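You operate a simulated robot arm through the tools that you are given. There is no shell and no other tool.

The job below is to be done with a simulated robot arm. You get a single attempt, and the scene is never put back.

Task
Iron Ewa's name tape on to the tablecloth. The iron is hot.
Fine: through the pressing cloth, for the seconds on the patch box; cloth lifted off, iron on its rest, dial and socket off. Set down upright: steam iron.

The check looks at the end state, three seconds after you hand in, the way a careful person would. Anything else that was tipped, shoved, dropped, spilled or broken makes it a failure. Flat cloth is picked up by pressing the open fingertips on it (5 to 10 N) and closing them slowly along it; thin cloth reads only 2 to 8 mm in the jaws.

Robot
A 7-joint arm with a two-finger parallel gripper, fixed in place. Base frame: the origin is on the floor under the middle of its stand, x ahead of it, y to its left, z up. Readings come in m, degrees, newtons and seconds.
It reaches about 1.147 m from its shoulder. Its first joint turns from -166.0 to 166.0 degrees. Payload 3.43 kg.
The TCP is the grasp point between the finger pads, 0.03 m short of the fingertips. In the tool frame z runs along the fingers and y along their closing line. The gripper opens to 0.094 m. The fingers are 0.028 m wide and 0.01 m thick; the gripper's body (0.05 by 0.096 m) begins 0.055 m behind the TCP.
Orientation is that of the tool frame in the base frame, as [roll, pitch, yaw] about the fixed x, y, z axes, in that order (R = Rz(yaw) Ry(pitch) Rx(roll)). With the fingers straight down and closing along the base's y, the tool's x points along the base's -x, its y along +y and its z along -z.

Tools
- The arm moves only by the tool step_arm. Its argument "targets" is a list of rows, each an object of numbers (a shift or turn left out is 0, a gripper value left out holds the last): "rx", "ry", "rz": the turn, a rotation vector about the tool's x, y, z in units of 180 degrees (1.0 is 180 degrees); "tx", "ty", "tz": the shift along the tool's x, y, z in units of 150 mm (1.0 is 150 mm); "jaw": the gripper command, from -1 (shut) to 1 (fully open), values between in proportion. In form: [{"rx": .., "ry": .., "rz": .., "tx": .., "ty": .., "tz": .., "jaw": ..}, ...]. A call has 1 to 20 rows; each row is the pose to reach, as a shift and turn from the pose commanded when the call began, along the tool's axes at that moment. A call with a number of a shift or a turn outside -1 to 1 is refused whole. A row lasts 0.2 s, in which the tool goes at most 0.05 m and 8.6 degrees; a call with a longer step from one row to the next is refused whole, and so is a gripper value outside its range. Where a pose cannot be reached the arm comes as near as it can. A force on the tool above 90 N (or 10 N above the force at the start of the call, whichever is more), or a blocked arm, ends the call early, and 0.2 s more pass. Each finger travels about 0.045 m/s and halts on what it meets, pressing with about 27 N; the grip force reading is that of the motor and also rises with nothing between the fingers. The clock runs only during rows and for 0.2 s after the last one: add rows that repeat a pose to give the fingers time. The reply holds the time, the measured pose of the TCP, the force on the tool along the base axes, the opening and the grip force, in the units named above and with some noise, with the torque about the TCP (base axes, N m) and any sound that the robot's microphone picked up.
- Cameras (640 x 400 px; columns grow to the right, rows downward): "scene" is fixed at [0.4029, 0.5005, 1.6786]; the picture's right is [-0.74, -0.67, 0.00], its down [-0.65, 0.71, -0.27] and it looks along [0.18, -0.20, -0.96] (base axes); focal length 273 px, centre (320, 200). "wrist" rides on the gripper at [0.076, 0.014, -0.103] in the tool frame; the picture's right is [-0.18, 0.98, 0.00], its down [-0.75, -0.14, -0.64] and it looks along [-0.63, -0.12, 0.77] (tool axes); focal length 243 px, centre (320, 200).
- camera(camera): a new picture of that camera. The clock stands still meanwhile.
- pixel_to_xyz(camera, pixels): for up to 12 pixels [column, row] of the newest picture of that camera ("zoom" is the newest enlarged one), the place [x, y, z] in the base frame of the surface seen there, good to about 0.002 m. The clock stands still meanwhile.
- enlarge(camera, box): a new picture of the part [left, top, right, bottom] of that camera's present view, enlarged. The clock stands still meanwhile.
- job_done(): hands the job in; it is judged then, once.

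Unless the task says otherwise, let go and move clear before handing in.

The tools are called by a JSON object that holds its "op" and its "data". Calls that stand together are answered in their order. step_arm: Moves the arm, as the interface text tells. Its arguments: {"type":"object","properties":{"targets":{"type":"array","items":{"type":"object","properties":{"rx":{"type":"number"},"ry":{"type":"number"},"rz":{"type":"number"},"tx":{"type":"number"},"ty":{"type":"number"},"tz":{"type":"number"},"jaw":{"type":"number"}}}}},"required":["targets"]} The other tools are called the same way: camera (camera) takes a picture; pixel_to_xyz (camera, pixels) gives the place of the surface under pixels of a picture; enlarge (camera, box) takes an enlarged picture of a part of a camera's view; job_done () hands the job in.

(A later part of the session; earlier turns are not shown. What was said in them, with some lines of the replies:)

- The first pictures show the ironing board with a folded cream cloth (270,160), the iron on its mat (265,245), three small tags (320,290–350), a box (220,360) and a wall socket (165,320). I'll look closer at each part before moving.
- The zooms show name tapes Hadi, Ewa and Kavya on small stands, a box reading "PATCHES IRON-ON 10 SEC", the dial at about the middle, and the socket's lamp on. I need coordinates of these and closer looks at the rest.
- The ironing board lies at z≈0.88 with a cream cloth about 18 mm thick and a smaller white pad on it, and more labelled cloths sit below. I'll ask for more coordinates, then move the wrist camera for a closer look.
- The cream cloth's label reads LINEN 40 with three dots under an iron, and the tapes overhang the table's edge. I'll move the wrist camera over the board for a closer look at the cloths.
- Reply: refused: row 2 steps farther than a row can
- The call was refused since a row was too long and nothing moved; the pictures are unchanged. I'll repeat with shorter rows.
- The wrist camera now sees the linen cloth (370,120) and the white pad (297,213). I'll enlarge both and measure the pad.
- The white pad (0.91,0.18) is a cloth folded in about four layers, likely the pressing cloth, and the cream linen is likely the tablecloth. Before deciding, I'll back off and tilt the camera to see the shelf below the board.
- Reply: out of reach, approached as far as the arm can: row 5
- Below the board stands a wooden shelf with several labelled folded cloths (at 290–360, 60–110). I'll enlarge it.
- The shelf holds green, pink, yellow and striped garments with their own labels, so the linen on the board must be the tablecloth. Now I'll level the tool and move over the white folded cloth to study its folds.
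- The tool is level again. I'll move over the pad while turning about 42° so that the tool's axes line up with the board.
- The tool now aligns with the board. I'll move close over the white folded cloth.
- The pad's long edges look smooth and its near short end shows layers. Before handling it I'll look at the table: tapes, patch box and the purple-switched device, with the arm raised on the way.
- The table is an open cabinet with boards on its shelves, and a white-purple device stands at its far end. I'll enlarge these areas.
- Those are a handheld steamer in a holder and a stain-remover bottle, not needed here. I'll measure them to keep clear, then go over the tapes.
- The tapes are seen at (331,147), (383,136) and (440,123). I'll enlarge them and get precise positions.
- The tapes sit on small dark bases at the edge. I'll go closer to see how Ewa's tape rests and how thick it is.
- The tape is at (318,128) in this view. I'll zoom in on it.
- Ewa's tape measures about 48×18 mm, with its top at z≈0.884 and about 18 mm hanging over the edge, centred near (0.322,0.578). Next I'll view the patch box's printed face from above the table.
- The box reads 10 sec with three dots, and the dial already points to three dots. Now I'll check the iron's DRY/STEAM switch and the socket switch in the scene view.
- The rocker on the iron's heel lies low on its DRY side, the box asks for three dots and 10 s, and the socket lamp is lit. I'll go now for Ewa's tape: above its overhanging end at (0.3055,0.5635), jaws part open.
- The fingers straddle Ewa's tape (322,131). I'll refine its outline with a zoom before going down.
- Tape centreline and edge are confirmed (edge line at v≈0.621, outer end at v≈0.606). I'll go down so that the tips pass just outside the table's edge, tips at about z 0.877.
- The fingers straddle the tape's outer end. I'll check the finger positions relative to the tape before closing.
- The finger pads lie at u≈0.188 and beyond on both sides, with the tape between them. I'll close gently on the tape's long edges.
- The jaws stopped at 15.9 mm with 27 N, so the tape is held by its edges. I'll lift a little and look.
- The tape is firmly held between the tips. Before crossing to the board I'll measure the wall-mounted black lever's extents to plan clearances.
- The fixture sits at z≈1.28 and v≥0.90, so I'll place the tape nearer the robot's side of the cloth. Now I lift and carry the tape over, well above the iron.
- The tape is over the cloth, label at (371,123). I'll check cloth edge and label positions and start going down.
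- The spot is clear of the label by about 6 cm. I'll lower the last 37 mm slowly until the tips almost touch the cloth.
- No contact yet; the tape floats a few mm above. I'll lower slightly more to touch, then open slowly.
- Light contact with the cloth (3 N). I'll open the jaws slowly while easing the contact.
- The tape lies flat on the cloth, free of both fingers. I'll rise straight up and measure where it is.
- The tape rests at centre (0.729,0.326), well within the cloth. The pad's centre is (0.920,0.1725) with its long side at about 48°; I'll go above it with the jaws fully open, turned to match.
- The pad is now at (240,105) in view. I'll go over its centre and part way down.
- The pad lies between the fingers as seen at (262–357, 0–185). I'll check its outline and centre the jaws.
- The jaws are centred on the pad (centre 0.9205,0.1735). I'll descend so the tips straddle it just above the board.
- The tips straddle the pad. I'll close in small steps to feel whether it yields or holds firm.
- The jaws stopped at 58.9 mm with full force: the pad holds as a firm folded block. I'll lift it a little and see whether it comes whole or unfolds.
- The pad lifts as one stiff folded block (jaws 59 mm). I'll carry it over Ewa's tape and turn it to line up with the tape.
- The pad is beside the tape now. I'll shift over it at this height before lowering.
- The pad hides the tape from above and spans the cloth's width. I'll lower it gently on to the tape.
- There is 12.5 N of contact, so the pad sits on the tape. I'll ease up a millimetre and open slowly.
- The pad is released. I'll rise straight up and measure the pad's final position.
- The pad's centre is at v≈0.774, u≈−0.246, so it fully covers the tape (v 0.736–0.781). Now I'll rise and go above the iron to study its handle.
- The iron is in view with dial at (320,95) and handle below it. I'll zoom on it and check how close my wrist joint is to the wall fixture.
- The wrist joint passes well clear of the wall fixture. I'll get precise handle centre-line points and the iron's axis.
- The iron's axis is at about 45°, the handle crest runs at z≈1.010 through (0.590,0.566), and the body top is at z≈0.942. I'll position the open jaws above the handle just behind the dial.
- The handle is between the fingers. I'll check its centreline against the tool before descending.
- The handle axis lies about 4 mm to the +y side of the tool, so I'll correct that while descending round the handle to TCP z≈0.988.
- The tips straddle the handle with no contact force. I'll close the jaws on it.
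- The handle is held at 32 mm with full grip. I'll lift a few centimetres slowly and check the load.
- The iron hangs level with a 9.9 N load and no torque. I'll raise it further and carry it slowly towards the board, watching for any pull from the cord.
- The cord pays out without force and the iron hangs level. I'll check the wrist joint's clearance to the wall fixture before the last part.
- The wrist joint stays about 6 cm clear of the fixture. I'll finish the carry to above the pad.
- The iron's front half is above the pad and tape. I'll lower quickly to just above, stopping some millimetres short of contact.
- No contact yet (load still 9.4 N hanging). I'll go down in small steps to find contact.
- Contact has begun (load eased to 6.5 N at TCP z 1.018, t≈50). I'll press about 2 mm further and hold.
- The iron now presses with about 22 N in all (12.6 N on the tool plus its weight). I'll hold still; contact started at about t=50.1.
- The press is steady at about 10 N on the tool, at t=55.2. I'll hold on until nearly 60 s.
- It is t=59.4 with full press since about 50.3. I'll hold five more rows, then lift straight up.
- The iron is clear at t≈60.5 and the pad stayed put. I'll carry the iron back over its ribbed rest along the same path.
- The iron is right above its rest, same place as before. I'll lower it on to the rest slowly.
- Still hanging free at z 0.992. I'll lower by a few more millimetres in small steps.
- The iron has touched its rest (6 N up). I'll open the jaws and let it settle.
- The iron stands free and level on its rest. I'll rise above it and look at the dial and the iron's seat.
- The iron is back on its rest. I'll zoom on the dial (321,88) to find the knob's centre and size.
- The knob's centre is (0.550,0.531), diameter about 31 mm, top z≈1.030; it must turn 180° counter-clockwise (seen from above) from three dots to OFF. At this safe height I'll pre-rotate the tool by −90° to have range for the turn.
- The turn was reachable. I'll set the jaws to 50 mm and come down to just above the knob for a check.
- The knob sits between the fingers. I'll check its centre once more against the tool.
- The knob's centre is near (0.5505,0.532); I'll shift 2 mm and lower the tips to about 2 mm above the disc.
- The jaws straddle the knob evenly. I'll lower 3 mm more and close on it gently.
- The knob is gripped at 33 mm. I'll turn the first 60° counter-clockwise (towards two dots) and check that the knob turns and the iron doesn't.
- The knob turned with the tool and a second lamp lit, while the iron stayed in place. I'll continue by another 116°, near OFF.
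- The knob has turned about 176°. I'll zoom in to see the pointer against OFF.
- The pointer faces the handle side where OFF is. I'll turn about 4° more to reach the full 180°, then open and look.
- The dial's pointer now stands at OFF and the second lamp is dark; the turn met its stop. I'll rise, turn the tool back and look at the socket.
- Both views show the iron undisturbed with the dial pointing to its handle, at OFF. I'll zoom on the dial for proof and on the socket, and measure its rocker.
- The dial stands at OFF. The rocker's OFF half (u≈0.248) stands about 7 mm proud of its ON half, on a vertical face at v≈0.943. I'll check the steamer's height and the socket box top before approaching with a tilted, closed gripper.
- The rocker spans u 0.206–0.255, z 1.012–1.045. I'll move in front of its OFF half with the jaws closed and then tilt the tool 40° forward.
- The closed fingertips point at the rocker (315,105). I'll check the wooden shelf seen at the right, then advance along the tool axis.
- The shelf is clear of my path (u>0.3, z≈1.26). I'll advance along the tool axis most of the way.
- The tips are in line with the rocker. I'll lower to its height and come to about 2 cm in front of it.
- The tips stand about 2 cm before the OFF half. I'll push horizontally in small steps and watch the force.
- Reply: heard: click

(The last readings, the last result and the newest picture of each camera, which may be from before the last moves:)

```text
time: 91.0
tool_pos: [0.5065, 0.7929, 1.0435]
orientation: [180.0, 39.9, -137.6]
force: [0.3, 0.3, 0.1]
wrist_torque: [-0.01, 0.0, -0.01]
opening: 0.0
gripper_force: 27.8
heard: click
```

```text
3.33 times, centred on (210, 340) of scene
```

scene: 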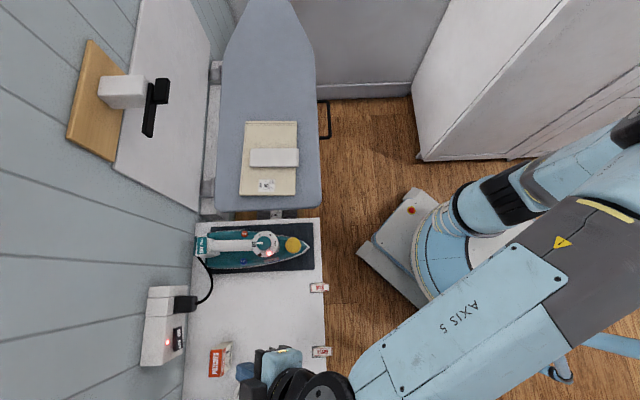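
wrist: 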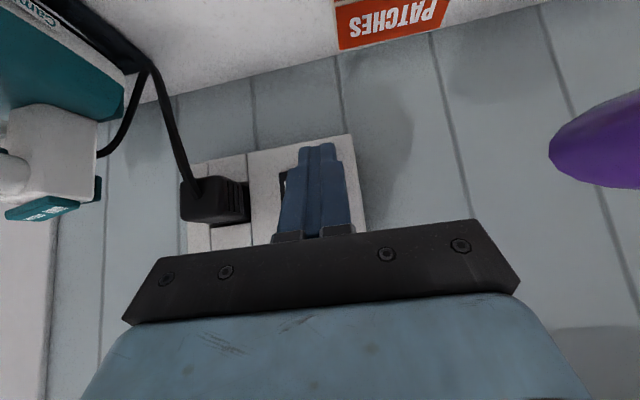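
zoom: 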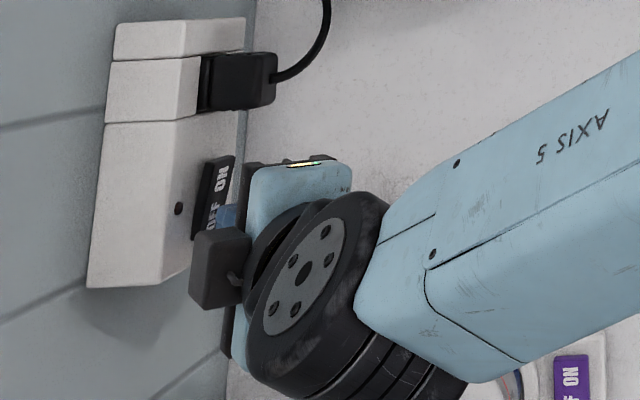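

A click was heard and the socket lamp is dark. I'll back straight off and rise.

{"op": "step_arm", "data": {"targets": [{"tx": 0.1, "tz": -0.085}, {"tx": 0.2, "tz": -0.17}, {"tx": 0.25, "tz": -0.4}, {"tx": 0.25, "tz": -0.7}, {"tx": 0.25, "tz": -1.0}]}}

{"op": "camera", "data": {"camera": "scene"}}

{"op": "camera", "data": {"camera": "wrist"}}

```text
time: 92.2
tool_pos: [0.4138, 0.7088, 1.1349]
orientation: [-180.0, 40.0, -137.6]
force: [0.0, -0.1, -0.1]
wrist_torque: [0.02, 0.0, -0.02]
opening: 0.0
gripper_force: 27.1
```

```text
taken
```

scene: 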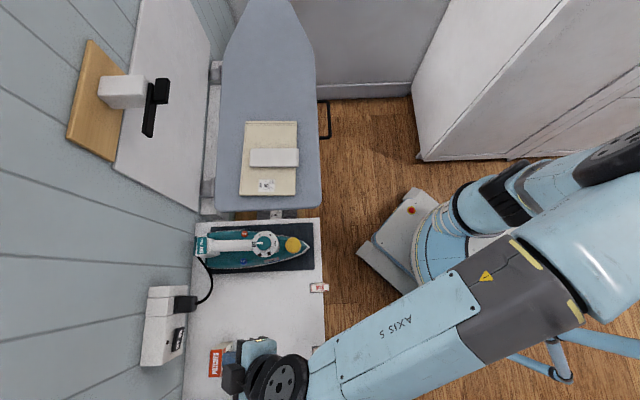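

```text
taken
```

wrist: 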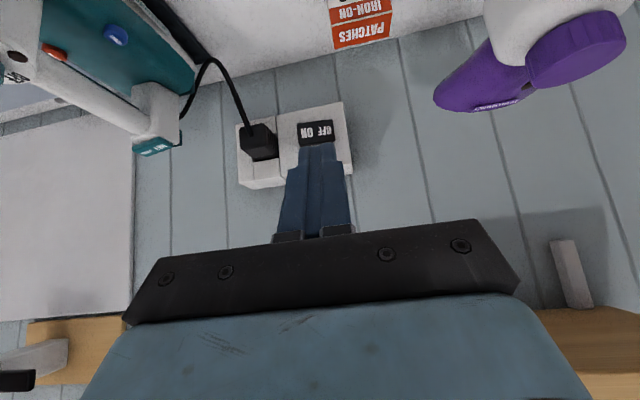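

Socket and iron lamps are both dark. Quick zooms to confirm dial and socket, then I'll level the tool.

{"op": "enlarge", "data": {"camera": "scene", "box": [245, 225, 295, 265]}}

{"op": "enlarge", "data": {"camera": "scene", "box": [140, 280, 240, 380]}}

{"op": "enlarge", "data": {"camera": "scene", "box": [180, 205, 340, 305]}}

{"op": "step_arm", "data": {"targets": [{"tx": 0.08, "tz": -0.17}, {"tx": 0.16, "tz": -0.34, "ry": 0.03}, {"tx": 0.24, "tz": -0.5, "ry": 0.075}, {"tx": 0.32, "tz": -0.6, "ry": 0.12}, {"tx": 0.4, "tz": -0.7, "ry": 0.165}, {"tx": 0.48, "tz": -0.8, "ry": 0.21}, {"tx": 0.48, "tz": -0.8, "ry": 0.222}]}}

```text
10.00 times, centred on (270, 245) of scene
```

zoom: 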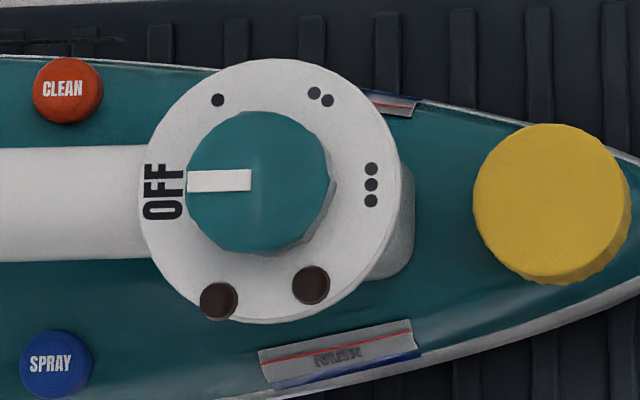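

```text
4.00 times, centred on (190, 330) of scene
```

zoom: 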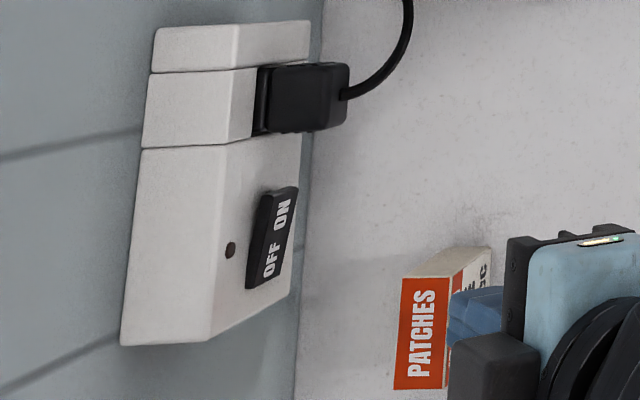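

```text
4.00 times, centred on (260, 255) of scene
```

zoom: 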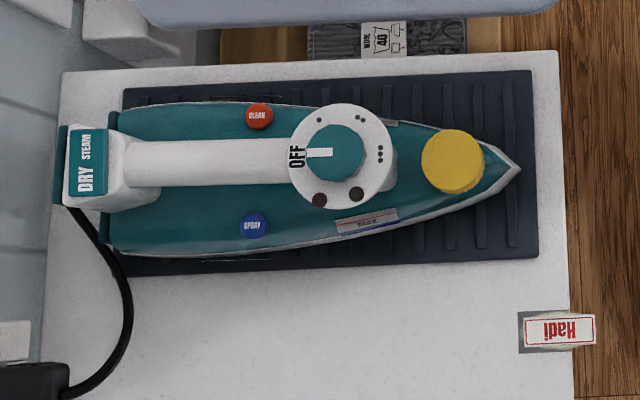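

```text
time: 93.8
tool_pos: [0.3146, 0.62, 1.181]
orientation: [-180.0, -0.1, -137.7]
force: [0.0, 0.3, -0.1]
wrist_torque: [-0.01, 0.0, -0.01]
opening: 0.0
gripper_force: 27.4
```

The dial points at OFF, the socket's rocker is at OFF with its lamp dark, and the iron sits on its rest. Now I'll go back to the board, jaws opening, to lift the pressing cloth off.

{"op": "step_arm", "data": {"targets": [{"ty": -0.3, "tx": -0.05, "jaw": -0.5}, {"ty": -0.6, "tx": -0.1, "jaw": 0}, {"ty": -0.9, "tx": -0.16, "jaw": 0.5}, {"ty": -1.0, "tx": -0.2, "jaw": 1}]}}

{"op": "step_arm", "data": {"targets": [{"ty": -0.3, "tx": -0.05, "jaw": 1}, {"ty": -0.6, "tx": -0.1}, {"ty": -0.9, "tx": -0.16}, {"ty": -1.0, "tx": -0.2}]}}

{"op": "step_arm", "data": {"targets": [{"ty": -0.3, "tx": -0.05}, {"ty": -0.6, "tx": -0.1}, {"ty": -0.9, "tx": -0.16}, {"ty": -1.0, "tx": -0.2}]}}

{"op": "step_arm", "data": {"targets": [{"ty": -0.15, "tx": -0.1, "tz": 0.1}, {"ty": -0.3, "tx": -0.23, "tz": 0.3}, {"ty": -0.3, "tx": -0.23, "tz": 0.5}]}}

{"op": "camera", "data": {"camera": "wrist"}}

```text
time: 94.8
tool_pos: [0.4379, 0.5295, 1.18]
orientation: [-179.9, 0.0, -137.7]
force: [-0.4, 0.0, 0.2]
wrist_torque: [-0.02, -0.02, 0.0]
opening: 0.0828
gripper_force: 0.0
```

```text
time: 95.8
tool_pos: [0.5612, 0.4379, 1.1783]
orientation: [180.0, 0.0, -137.8]
force: [-0.4, 1.2, 0.0]
wrist_torque: [0.02, -0.02, 0.04]
opening: 0.0939
gripper_force: 0.0
```

```text
time: 96.8
tool_pos: [0.6855, 0.3504, 1.1802]
orientation: [-179.9, 0.1, -137.7]
force: [0.0, 0.5, 0.8]
wrist_torque: [0.02, -0.05, -0.02]
opening: 0.094
gripper_force: 0.0
```

```text
time: 97.6
tool_pos: [0.7419, 0.3392, 1.1048]
orientation: [180.0, 0.0, -137.7]
force: [0.2, 0.1, 0.9]
wrist_torque: [0.0, 0.03, -0.02]
opening: 0.0943
gripper_force: 0.1
```

```text
taken
```

wrist: 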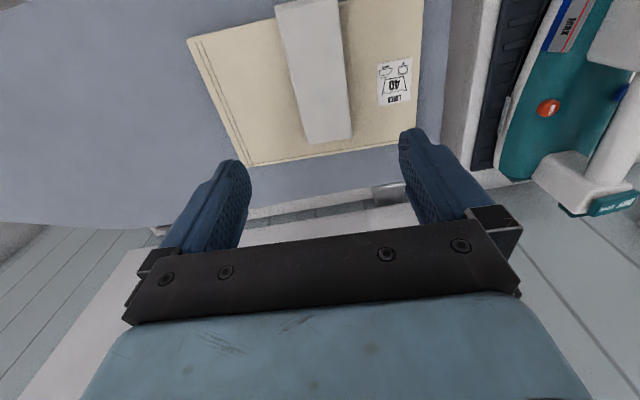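

{"op": "pixel_to_xyz", "data": {"camera": "wrist", "pixels": [[278, 12], [338, 2], [306, 141], [350, 137], [312, 70], [296, 80], [342, 75], [328, 130]]}}

{"op": "enlarge", "data": {"camera": "wrist", "box": [180, 0, 450, 180]}}

```text
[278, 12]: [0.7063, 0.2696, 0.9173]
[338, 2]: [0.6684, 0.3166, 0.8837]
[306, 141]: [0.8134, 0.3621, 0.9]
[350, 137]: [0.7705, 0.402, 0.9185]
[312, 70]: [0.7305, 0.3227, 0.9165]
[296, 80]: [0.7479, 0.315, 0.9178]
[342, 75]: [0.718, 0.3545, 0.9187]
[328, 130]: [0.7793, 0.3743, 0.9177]
```

```text
2.22 times, centred on (315, 90) of wrist
```

zoom: 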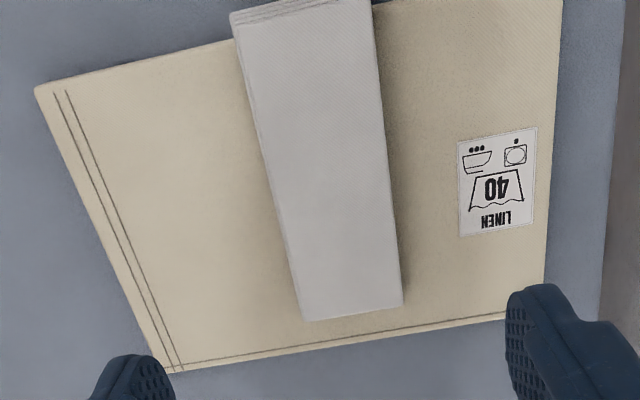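

The pad is still squarely on the tape (centre ≈0.740,0.338). I'll descend straddling it, tips just above the tablecloth.

{"op": "step_arm", "data": {"targets": [{"ty": -0.005, "tz": 0.25}, {"ty": -0.005, "tz": 0.5}, {"ty": -0.005, "tz": 0.75}, {"ty": -0.005, "tz": 0.95}]}}

{"op": "step_arm", "data": {"targets": [{"tz": 0.08}, {"tz": 0.14}, {"tz": 0.18}]}}

{"op": "camera", "data": {"camera": "wrist"}}

```text
time: 98.6
tool_pos: [0.7408, 0.3364, 0.9649]
orientation: [180.0, 0.0, -137.7]
force: [-0.6, 0.3, -0.3]
wrist_torque: [0.03, 0.03, 0.01]
opening: 0.0937
gripper_force: 0.0
```

```text
time: 99.4
tool_pos: [0.7411, 0.3376, 0.9364]
orientation: [-180.0, 0.0, -137.7]
force: [0.8, -0.1, 0.9]
wrist_torque: [-0.01, 0.02, 0.01]
opening: 0.0939
gripper_force: 0.0
```

```text
taken
```

wrist: 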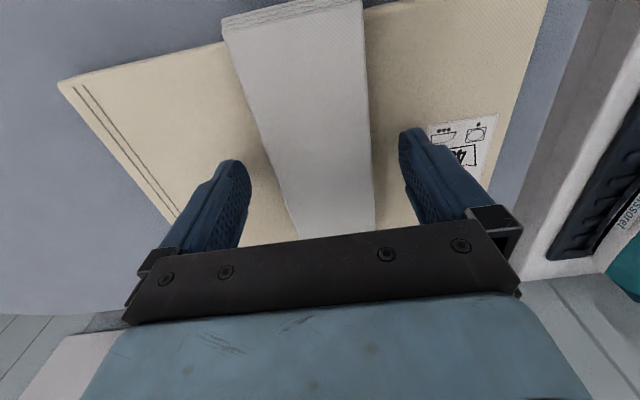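

The jaws straddle the pad. I'll close on it in steps and lift gently.

{"op": "step_arm", "data": {"targets": [{"jaw": 0.6}, {"jaw": 0.4}, {"jaw": 0.25}, {"jaw": 0.1}, {"jaw": 0.0}, {"jaw": 0.0}]}}

{"op": "step_arm", "data": {"targets": [{"tz": -0.04}, {"tz": -0.12}, {"tz": -0.25}, {"tz": -0.4}]}}

{"op": "camera", "data": {"camera": "wrist"}}

{"op": "camera", "data": {"camera": "scene"}}

```text
time: 100.8
tool_pos: [0.7407, 0.3372, 0.9376]
orientation: [180.0, 0.1, -137.7]
force: [0.1, 0.3, 0.5]
wrist_torque: [-0.01, 0.01, 0.03]
opening: 0.0589
gripper_force: 26.7
```

```text
time: 101.8
tool_pos: [0.742, 0.3356, 0.995]
orientation: [180.0, -0.1, -137.7]
force: [1.3, 0.8, -1.2]
wrist_torque: [-0.02, 0.02, -0.01]
opening: 0.0592
gripper_force: 26.9
```

```text
taken
```

wrist: 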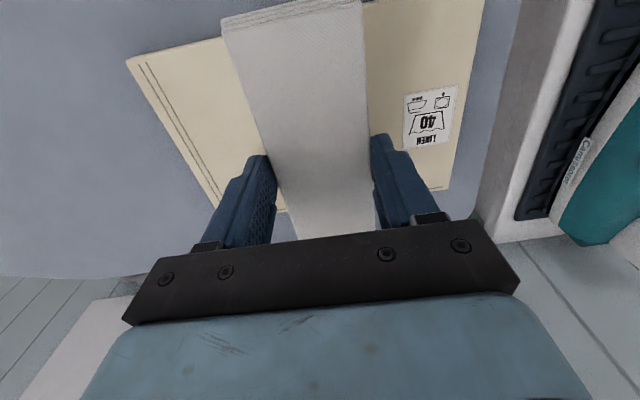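

```text
taken
```

scene: 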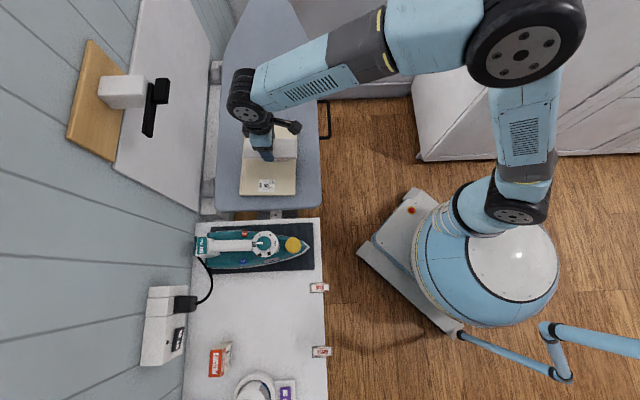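

The pad is lifted off. I'll carry it back to its old place on the board and look at the tape on the way.

{"op": "step_arm", "data": {"targets": [{"tz": -0.1, "ty": -0.2, "tx": -0.02}, {"tz": -0.15, "ty": -0.45, "tx": -0.05}, {"tz": -0.15, "ty": -0.7, "tx": -0.07}, {"tz": -0.15, "ty": -0.95, "tx": -0.1}]}}

{"op": "camera", "data": {"camera": "wrist"}}

{"op": "camera", "data": {"camera": "scene"}}

```text
time: 102.8
tool_pos: [0.8439, 0.2404, 1.0173]
orientation: [180.0, 0.1, -137.7]
force: [0.4, 0.5, -0.3]
wrist_torque: [-0.06, -0.02, 0.03]
opening: 0.059
gripper_force: 27.4
```

```text
taken
```

wrist: 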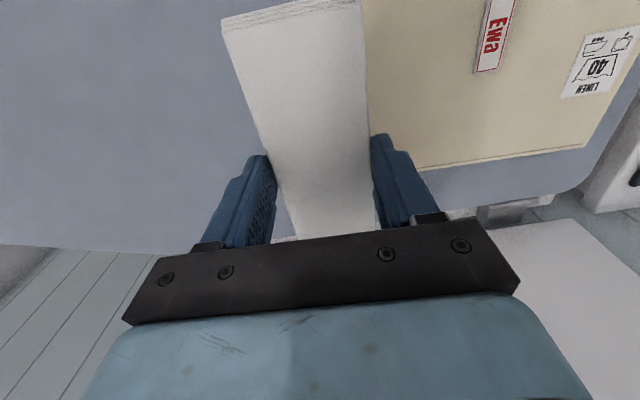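

```text
taken
```

scene: 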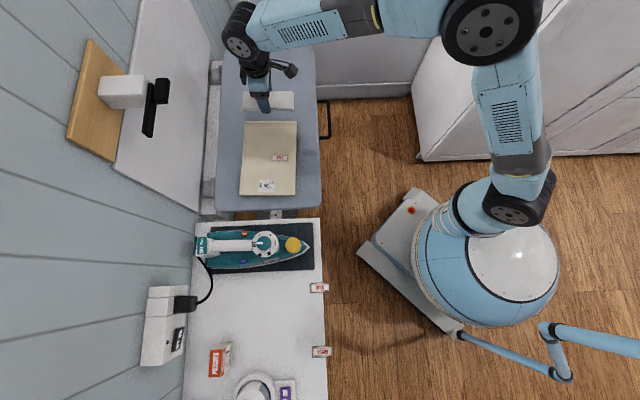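

The tape now lies flat and bonded on the linen at (495,35). I'll finish moving the pad over its old place and lower it.

{"op": "step_arm", "data": {"targets": [{"tx": -0.045, "ty": -0.3, "rz": -0.015}, {"tx": -0.091, "ty": -0.6, "rz": -0.033}, {"tx": -0.091, "ty": -0.666, "rz": -0.033, "tz": 0.2}, {"tx": -0.091, "ty": -0.666, "rz": -0.033, "tz": 0.45}, {"tx": -0.091, "ty": -0.666, "rz": -0.033, "tz": 0.6}]}}

{"op": "step_arm", "data": {"targets": [{"tz": 0.03}, {"tz": 0.055}, {"tz": 0.075}, {"tz": 0.085}]}}

```text
time: 104.0
tool_pos: [0.9262, 0.179, 0.9269]
orientation: [180.0, 0.0, -131.8]
force: [-1.2, -0.2, -0.4]
wrist_torque: [-0.01, 0.01, -0.02]
opening: 0.059
gripper_force: 26.6
```

```text
time: 105.0
tool_pos: [0.9257, 0.1775, 0.9149]
orientation: [-180.0, 0.0, -131.8]
force: [0.6, -0.3, -0.6]
wrist_torque: [0.0, 0.02, 0.0]
opening: 0.0588
gripper_force: 27.4
```

Almost down. One more millimetre or so to feel the board, then release.

{"op": "step_arm", "data": {"targets": [{"tz": 0.008}, {"tz": 0.014}]}}

```text
time: 105.6
tool_pos: [0.9254, 0.1774, 0.9138]
orientation: [179.9, 0.1, -131.9]
force: [1.1, 0.7, 9.8]
wrist_torque: [0.3, 0.09, -0.05]
opening: 0.0591
gripper_force: 26.5
```

The pad touches the board (9.8 N). I'll ease up slightly, open slowly, and rise clear.

{"op": "step_arm", "data": {"targets": [{"tz": -0.007, "jaw": 0.0}, {"tz": -0.007, "jaw": 0.28}, {"tz": -0.007, "jaw": 0.4}, {"tz": -0.007, "jaw": 0.7}, {"tz": -0.007, "jaw": 1.0}, {"tz": -0.007, "jaw": 1.0}, {"tz": -0.15}, {"tz": -0.4}, {"tz": -0.7}, {"tz": -1.0}]}}

{"op": "camera", "data": {"camera": "wrist"}}

{"op": "camera", "data": {"camera": "scene"}}

```text
time: 107.8
tool_pos: [0.927, 0.1755, 1.0635]
orientation: [179.9, -0.2, -131.8]
force: [1.2, 0.4, -0.8]
wrist_torque: [-0.01, 0.04, 0.03]
opening: 0.0941
gripper_force: 0.1
```

```text
taken
```

wrist: 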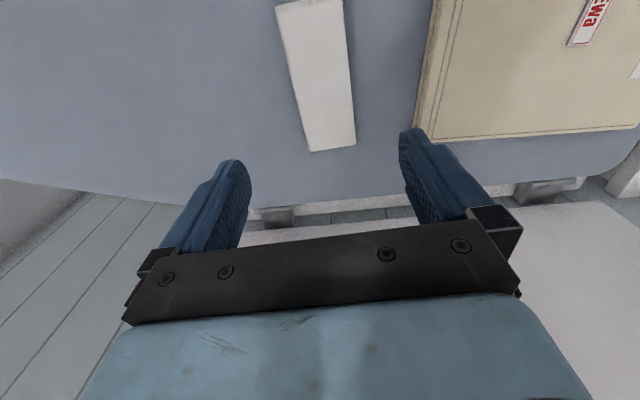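

```text
taken
```

scene: 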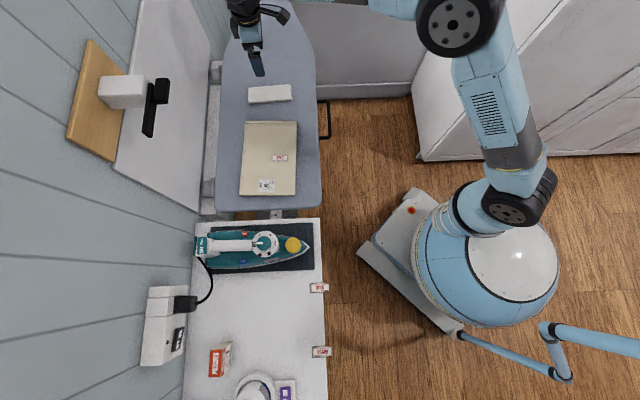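

The pad is back where it began, clear of the tape. I'll inspect the tape, cloth, iron and table closely.

{"op": "enlarge", "data": {"camera": "scene", "box": [235, 115, 305, 200]}}

{"op": "enlarge", "data": {"camera": "scene", "box": [180, 205, 340, 305]}}

{"op": "enlarge", "data": {"camera": "scene", "box": [180, 300, 340, 400]}}

{"op": "pixel_to_xyz", "data": {"camera": "scene", "pixels": [[280, 158], [264, 240], [230, 243], [292, 243], [309, 244], [300, 230]]}}

```text
4.71 times, centred on (270, 158) of scene
```

zoom: 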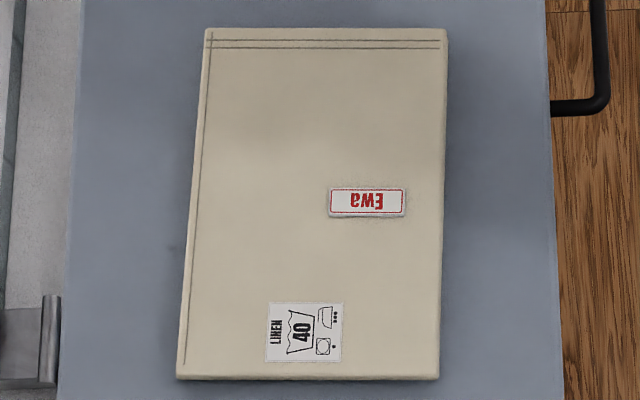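

```text
4.00 times, centred on (260, 255) of scene
```

zoom: 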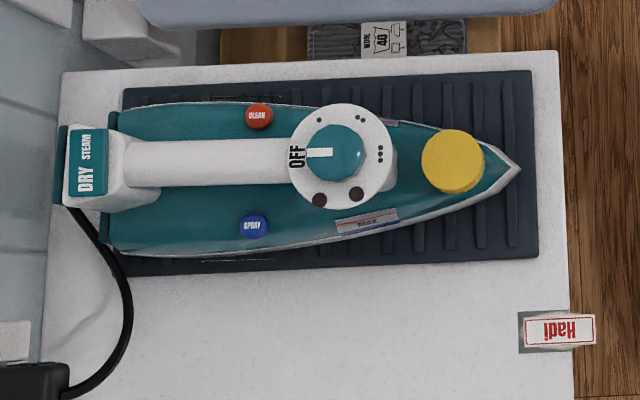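

```text
4.00 times, centred on (260, 350) of scene
```

zoom: 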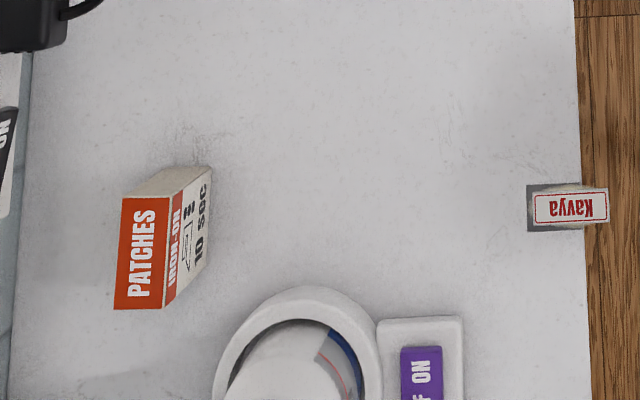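

```text
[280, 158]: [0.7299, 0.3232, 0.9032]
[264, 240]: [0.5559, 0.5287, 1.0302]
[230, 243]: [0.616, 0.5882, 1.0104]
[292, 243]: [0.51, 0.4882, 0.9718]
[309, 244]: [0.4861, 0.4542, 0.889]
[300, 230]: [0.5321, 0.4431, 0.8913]
```

Ewa's tape lies flat and unmarked on the linen, the iron is upright on its rest with dial at OFF, and nothing else has moved. I'll withdraw the arm clear of the board before handing in.

{"op": "step_arm", "data": {"targets": [{"tz": -0.3}, {"tz": -0.6}, {"tz": -0.9, "tx": 0.1}, {"tz": -1.0, "tx": 0.35}, {"tz": -1.0, "tx": 0.65}, {"tz": -1.0, "tx": 0.95}]}}

{"op": "step_arm", "data": {"targets": [{"ty": 0.25, "tx": 0.2}, {"ty": 0.45, "tx": 0.45}, {"ty": 0.65, "tx": 0.7}, {"ty": 0.8, "tx": 0.9}]}}

{"op": "camera", "data": {"camera": "scene"}}

{"op": "camera", "data": {"camera": "wrist"}}

```text
time: 109.2
tool_pos: [0.8309, 0.0699, 1.2129]
orientation: [180.0, -0.1, -131.7]
force: [-0.2, 1.0, -0.8]
wrist_torque: [-0.06, 0.0, -0.01]
opening: 0.0939
gripper_force: 0.1
```

```text
time: 110.2
tool_pos: [0.6516, 0.0469, 1.212]
orientation: [-180.0, -0.1, -131.8]
force: [0.2, -0.7, 0.0]
wrist_torque: [0.02, 0.07, 0.0]
opening: 0.094
gripper_force: 0.2
```

```text
taken
```

scene: 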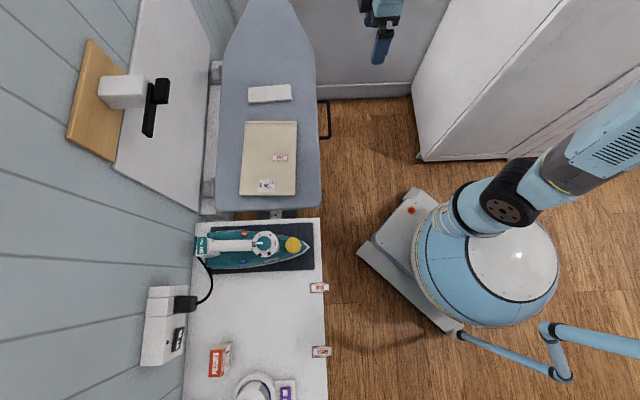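

```text
taken
```

wrist: 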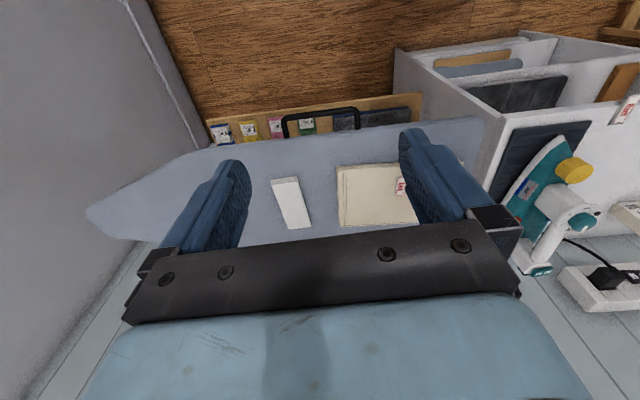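

The scene view shows the tape on the linen (280,158), the pressing cloth aside (270,94), the iron on its rest with the dial at OFF (264,240), the socket lamp dark (168,343), and the arm clear. I'm handing in.

{"op": "job_done", "data": {}}

```text
The job is handed in.
```

Ewa's name tape is ironed on to the linen tablecloth, and I've handed the job in. I don't have the check's result yet.

- **Tape:** it lies flat on the cloth, clear of the care label, with no marks visible in the camera views.
- **Pressing:** I pressed through the folded white cloth on the board, which I took to be the pressing cloth. It was stiff, so I used it folded. The iron was on it for about 10 seconds at three dots, as the patch box says.
- **Cloth:** it's lifted off and back in its old place on the board.
- **Iron:** it's back on its ribbed rest, sole down as I found it. I read "set down upright" that way, not as standing on its heel.
- **Power:** the dial is at OFF and the socket is switched off. The lamps on both are dark.

Nothing else on the board or table looks moved, and the arm is clear of both.
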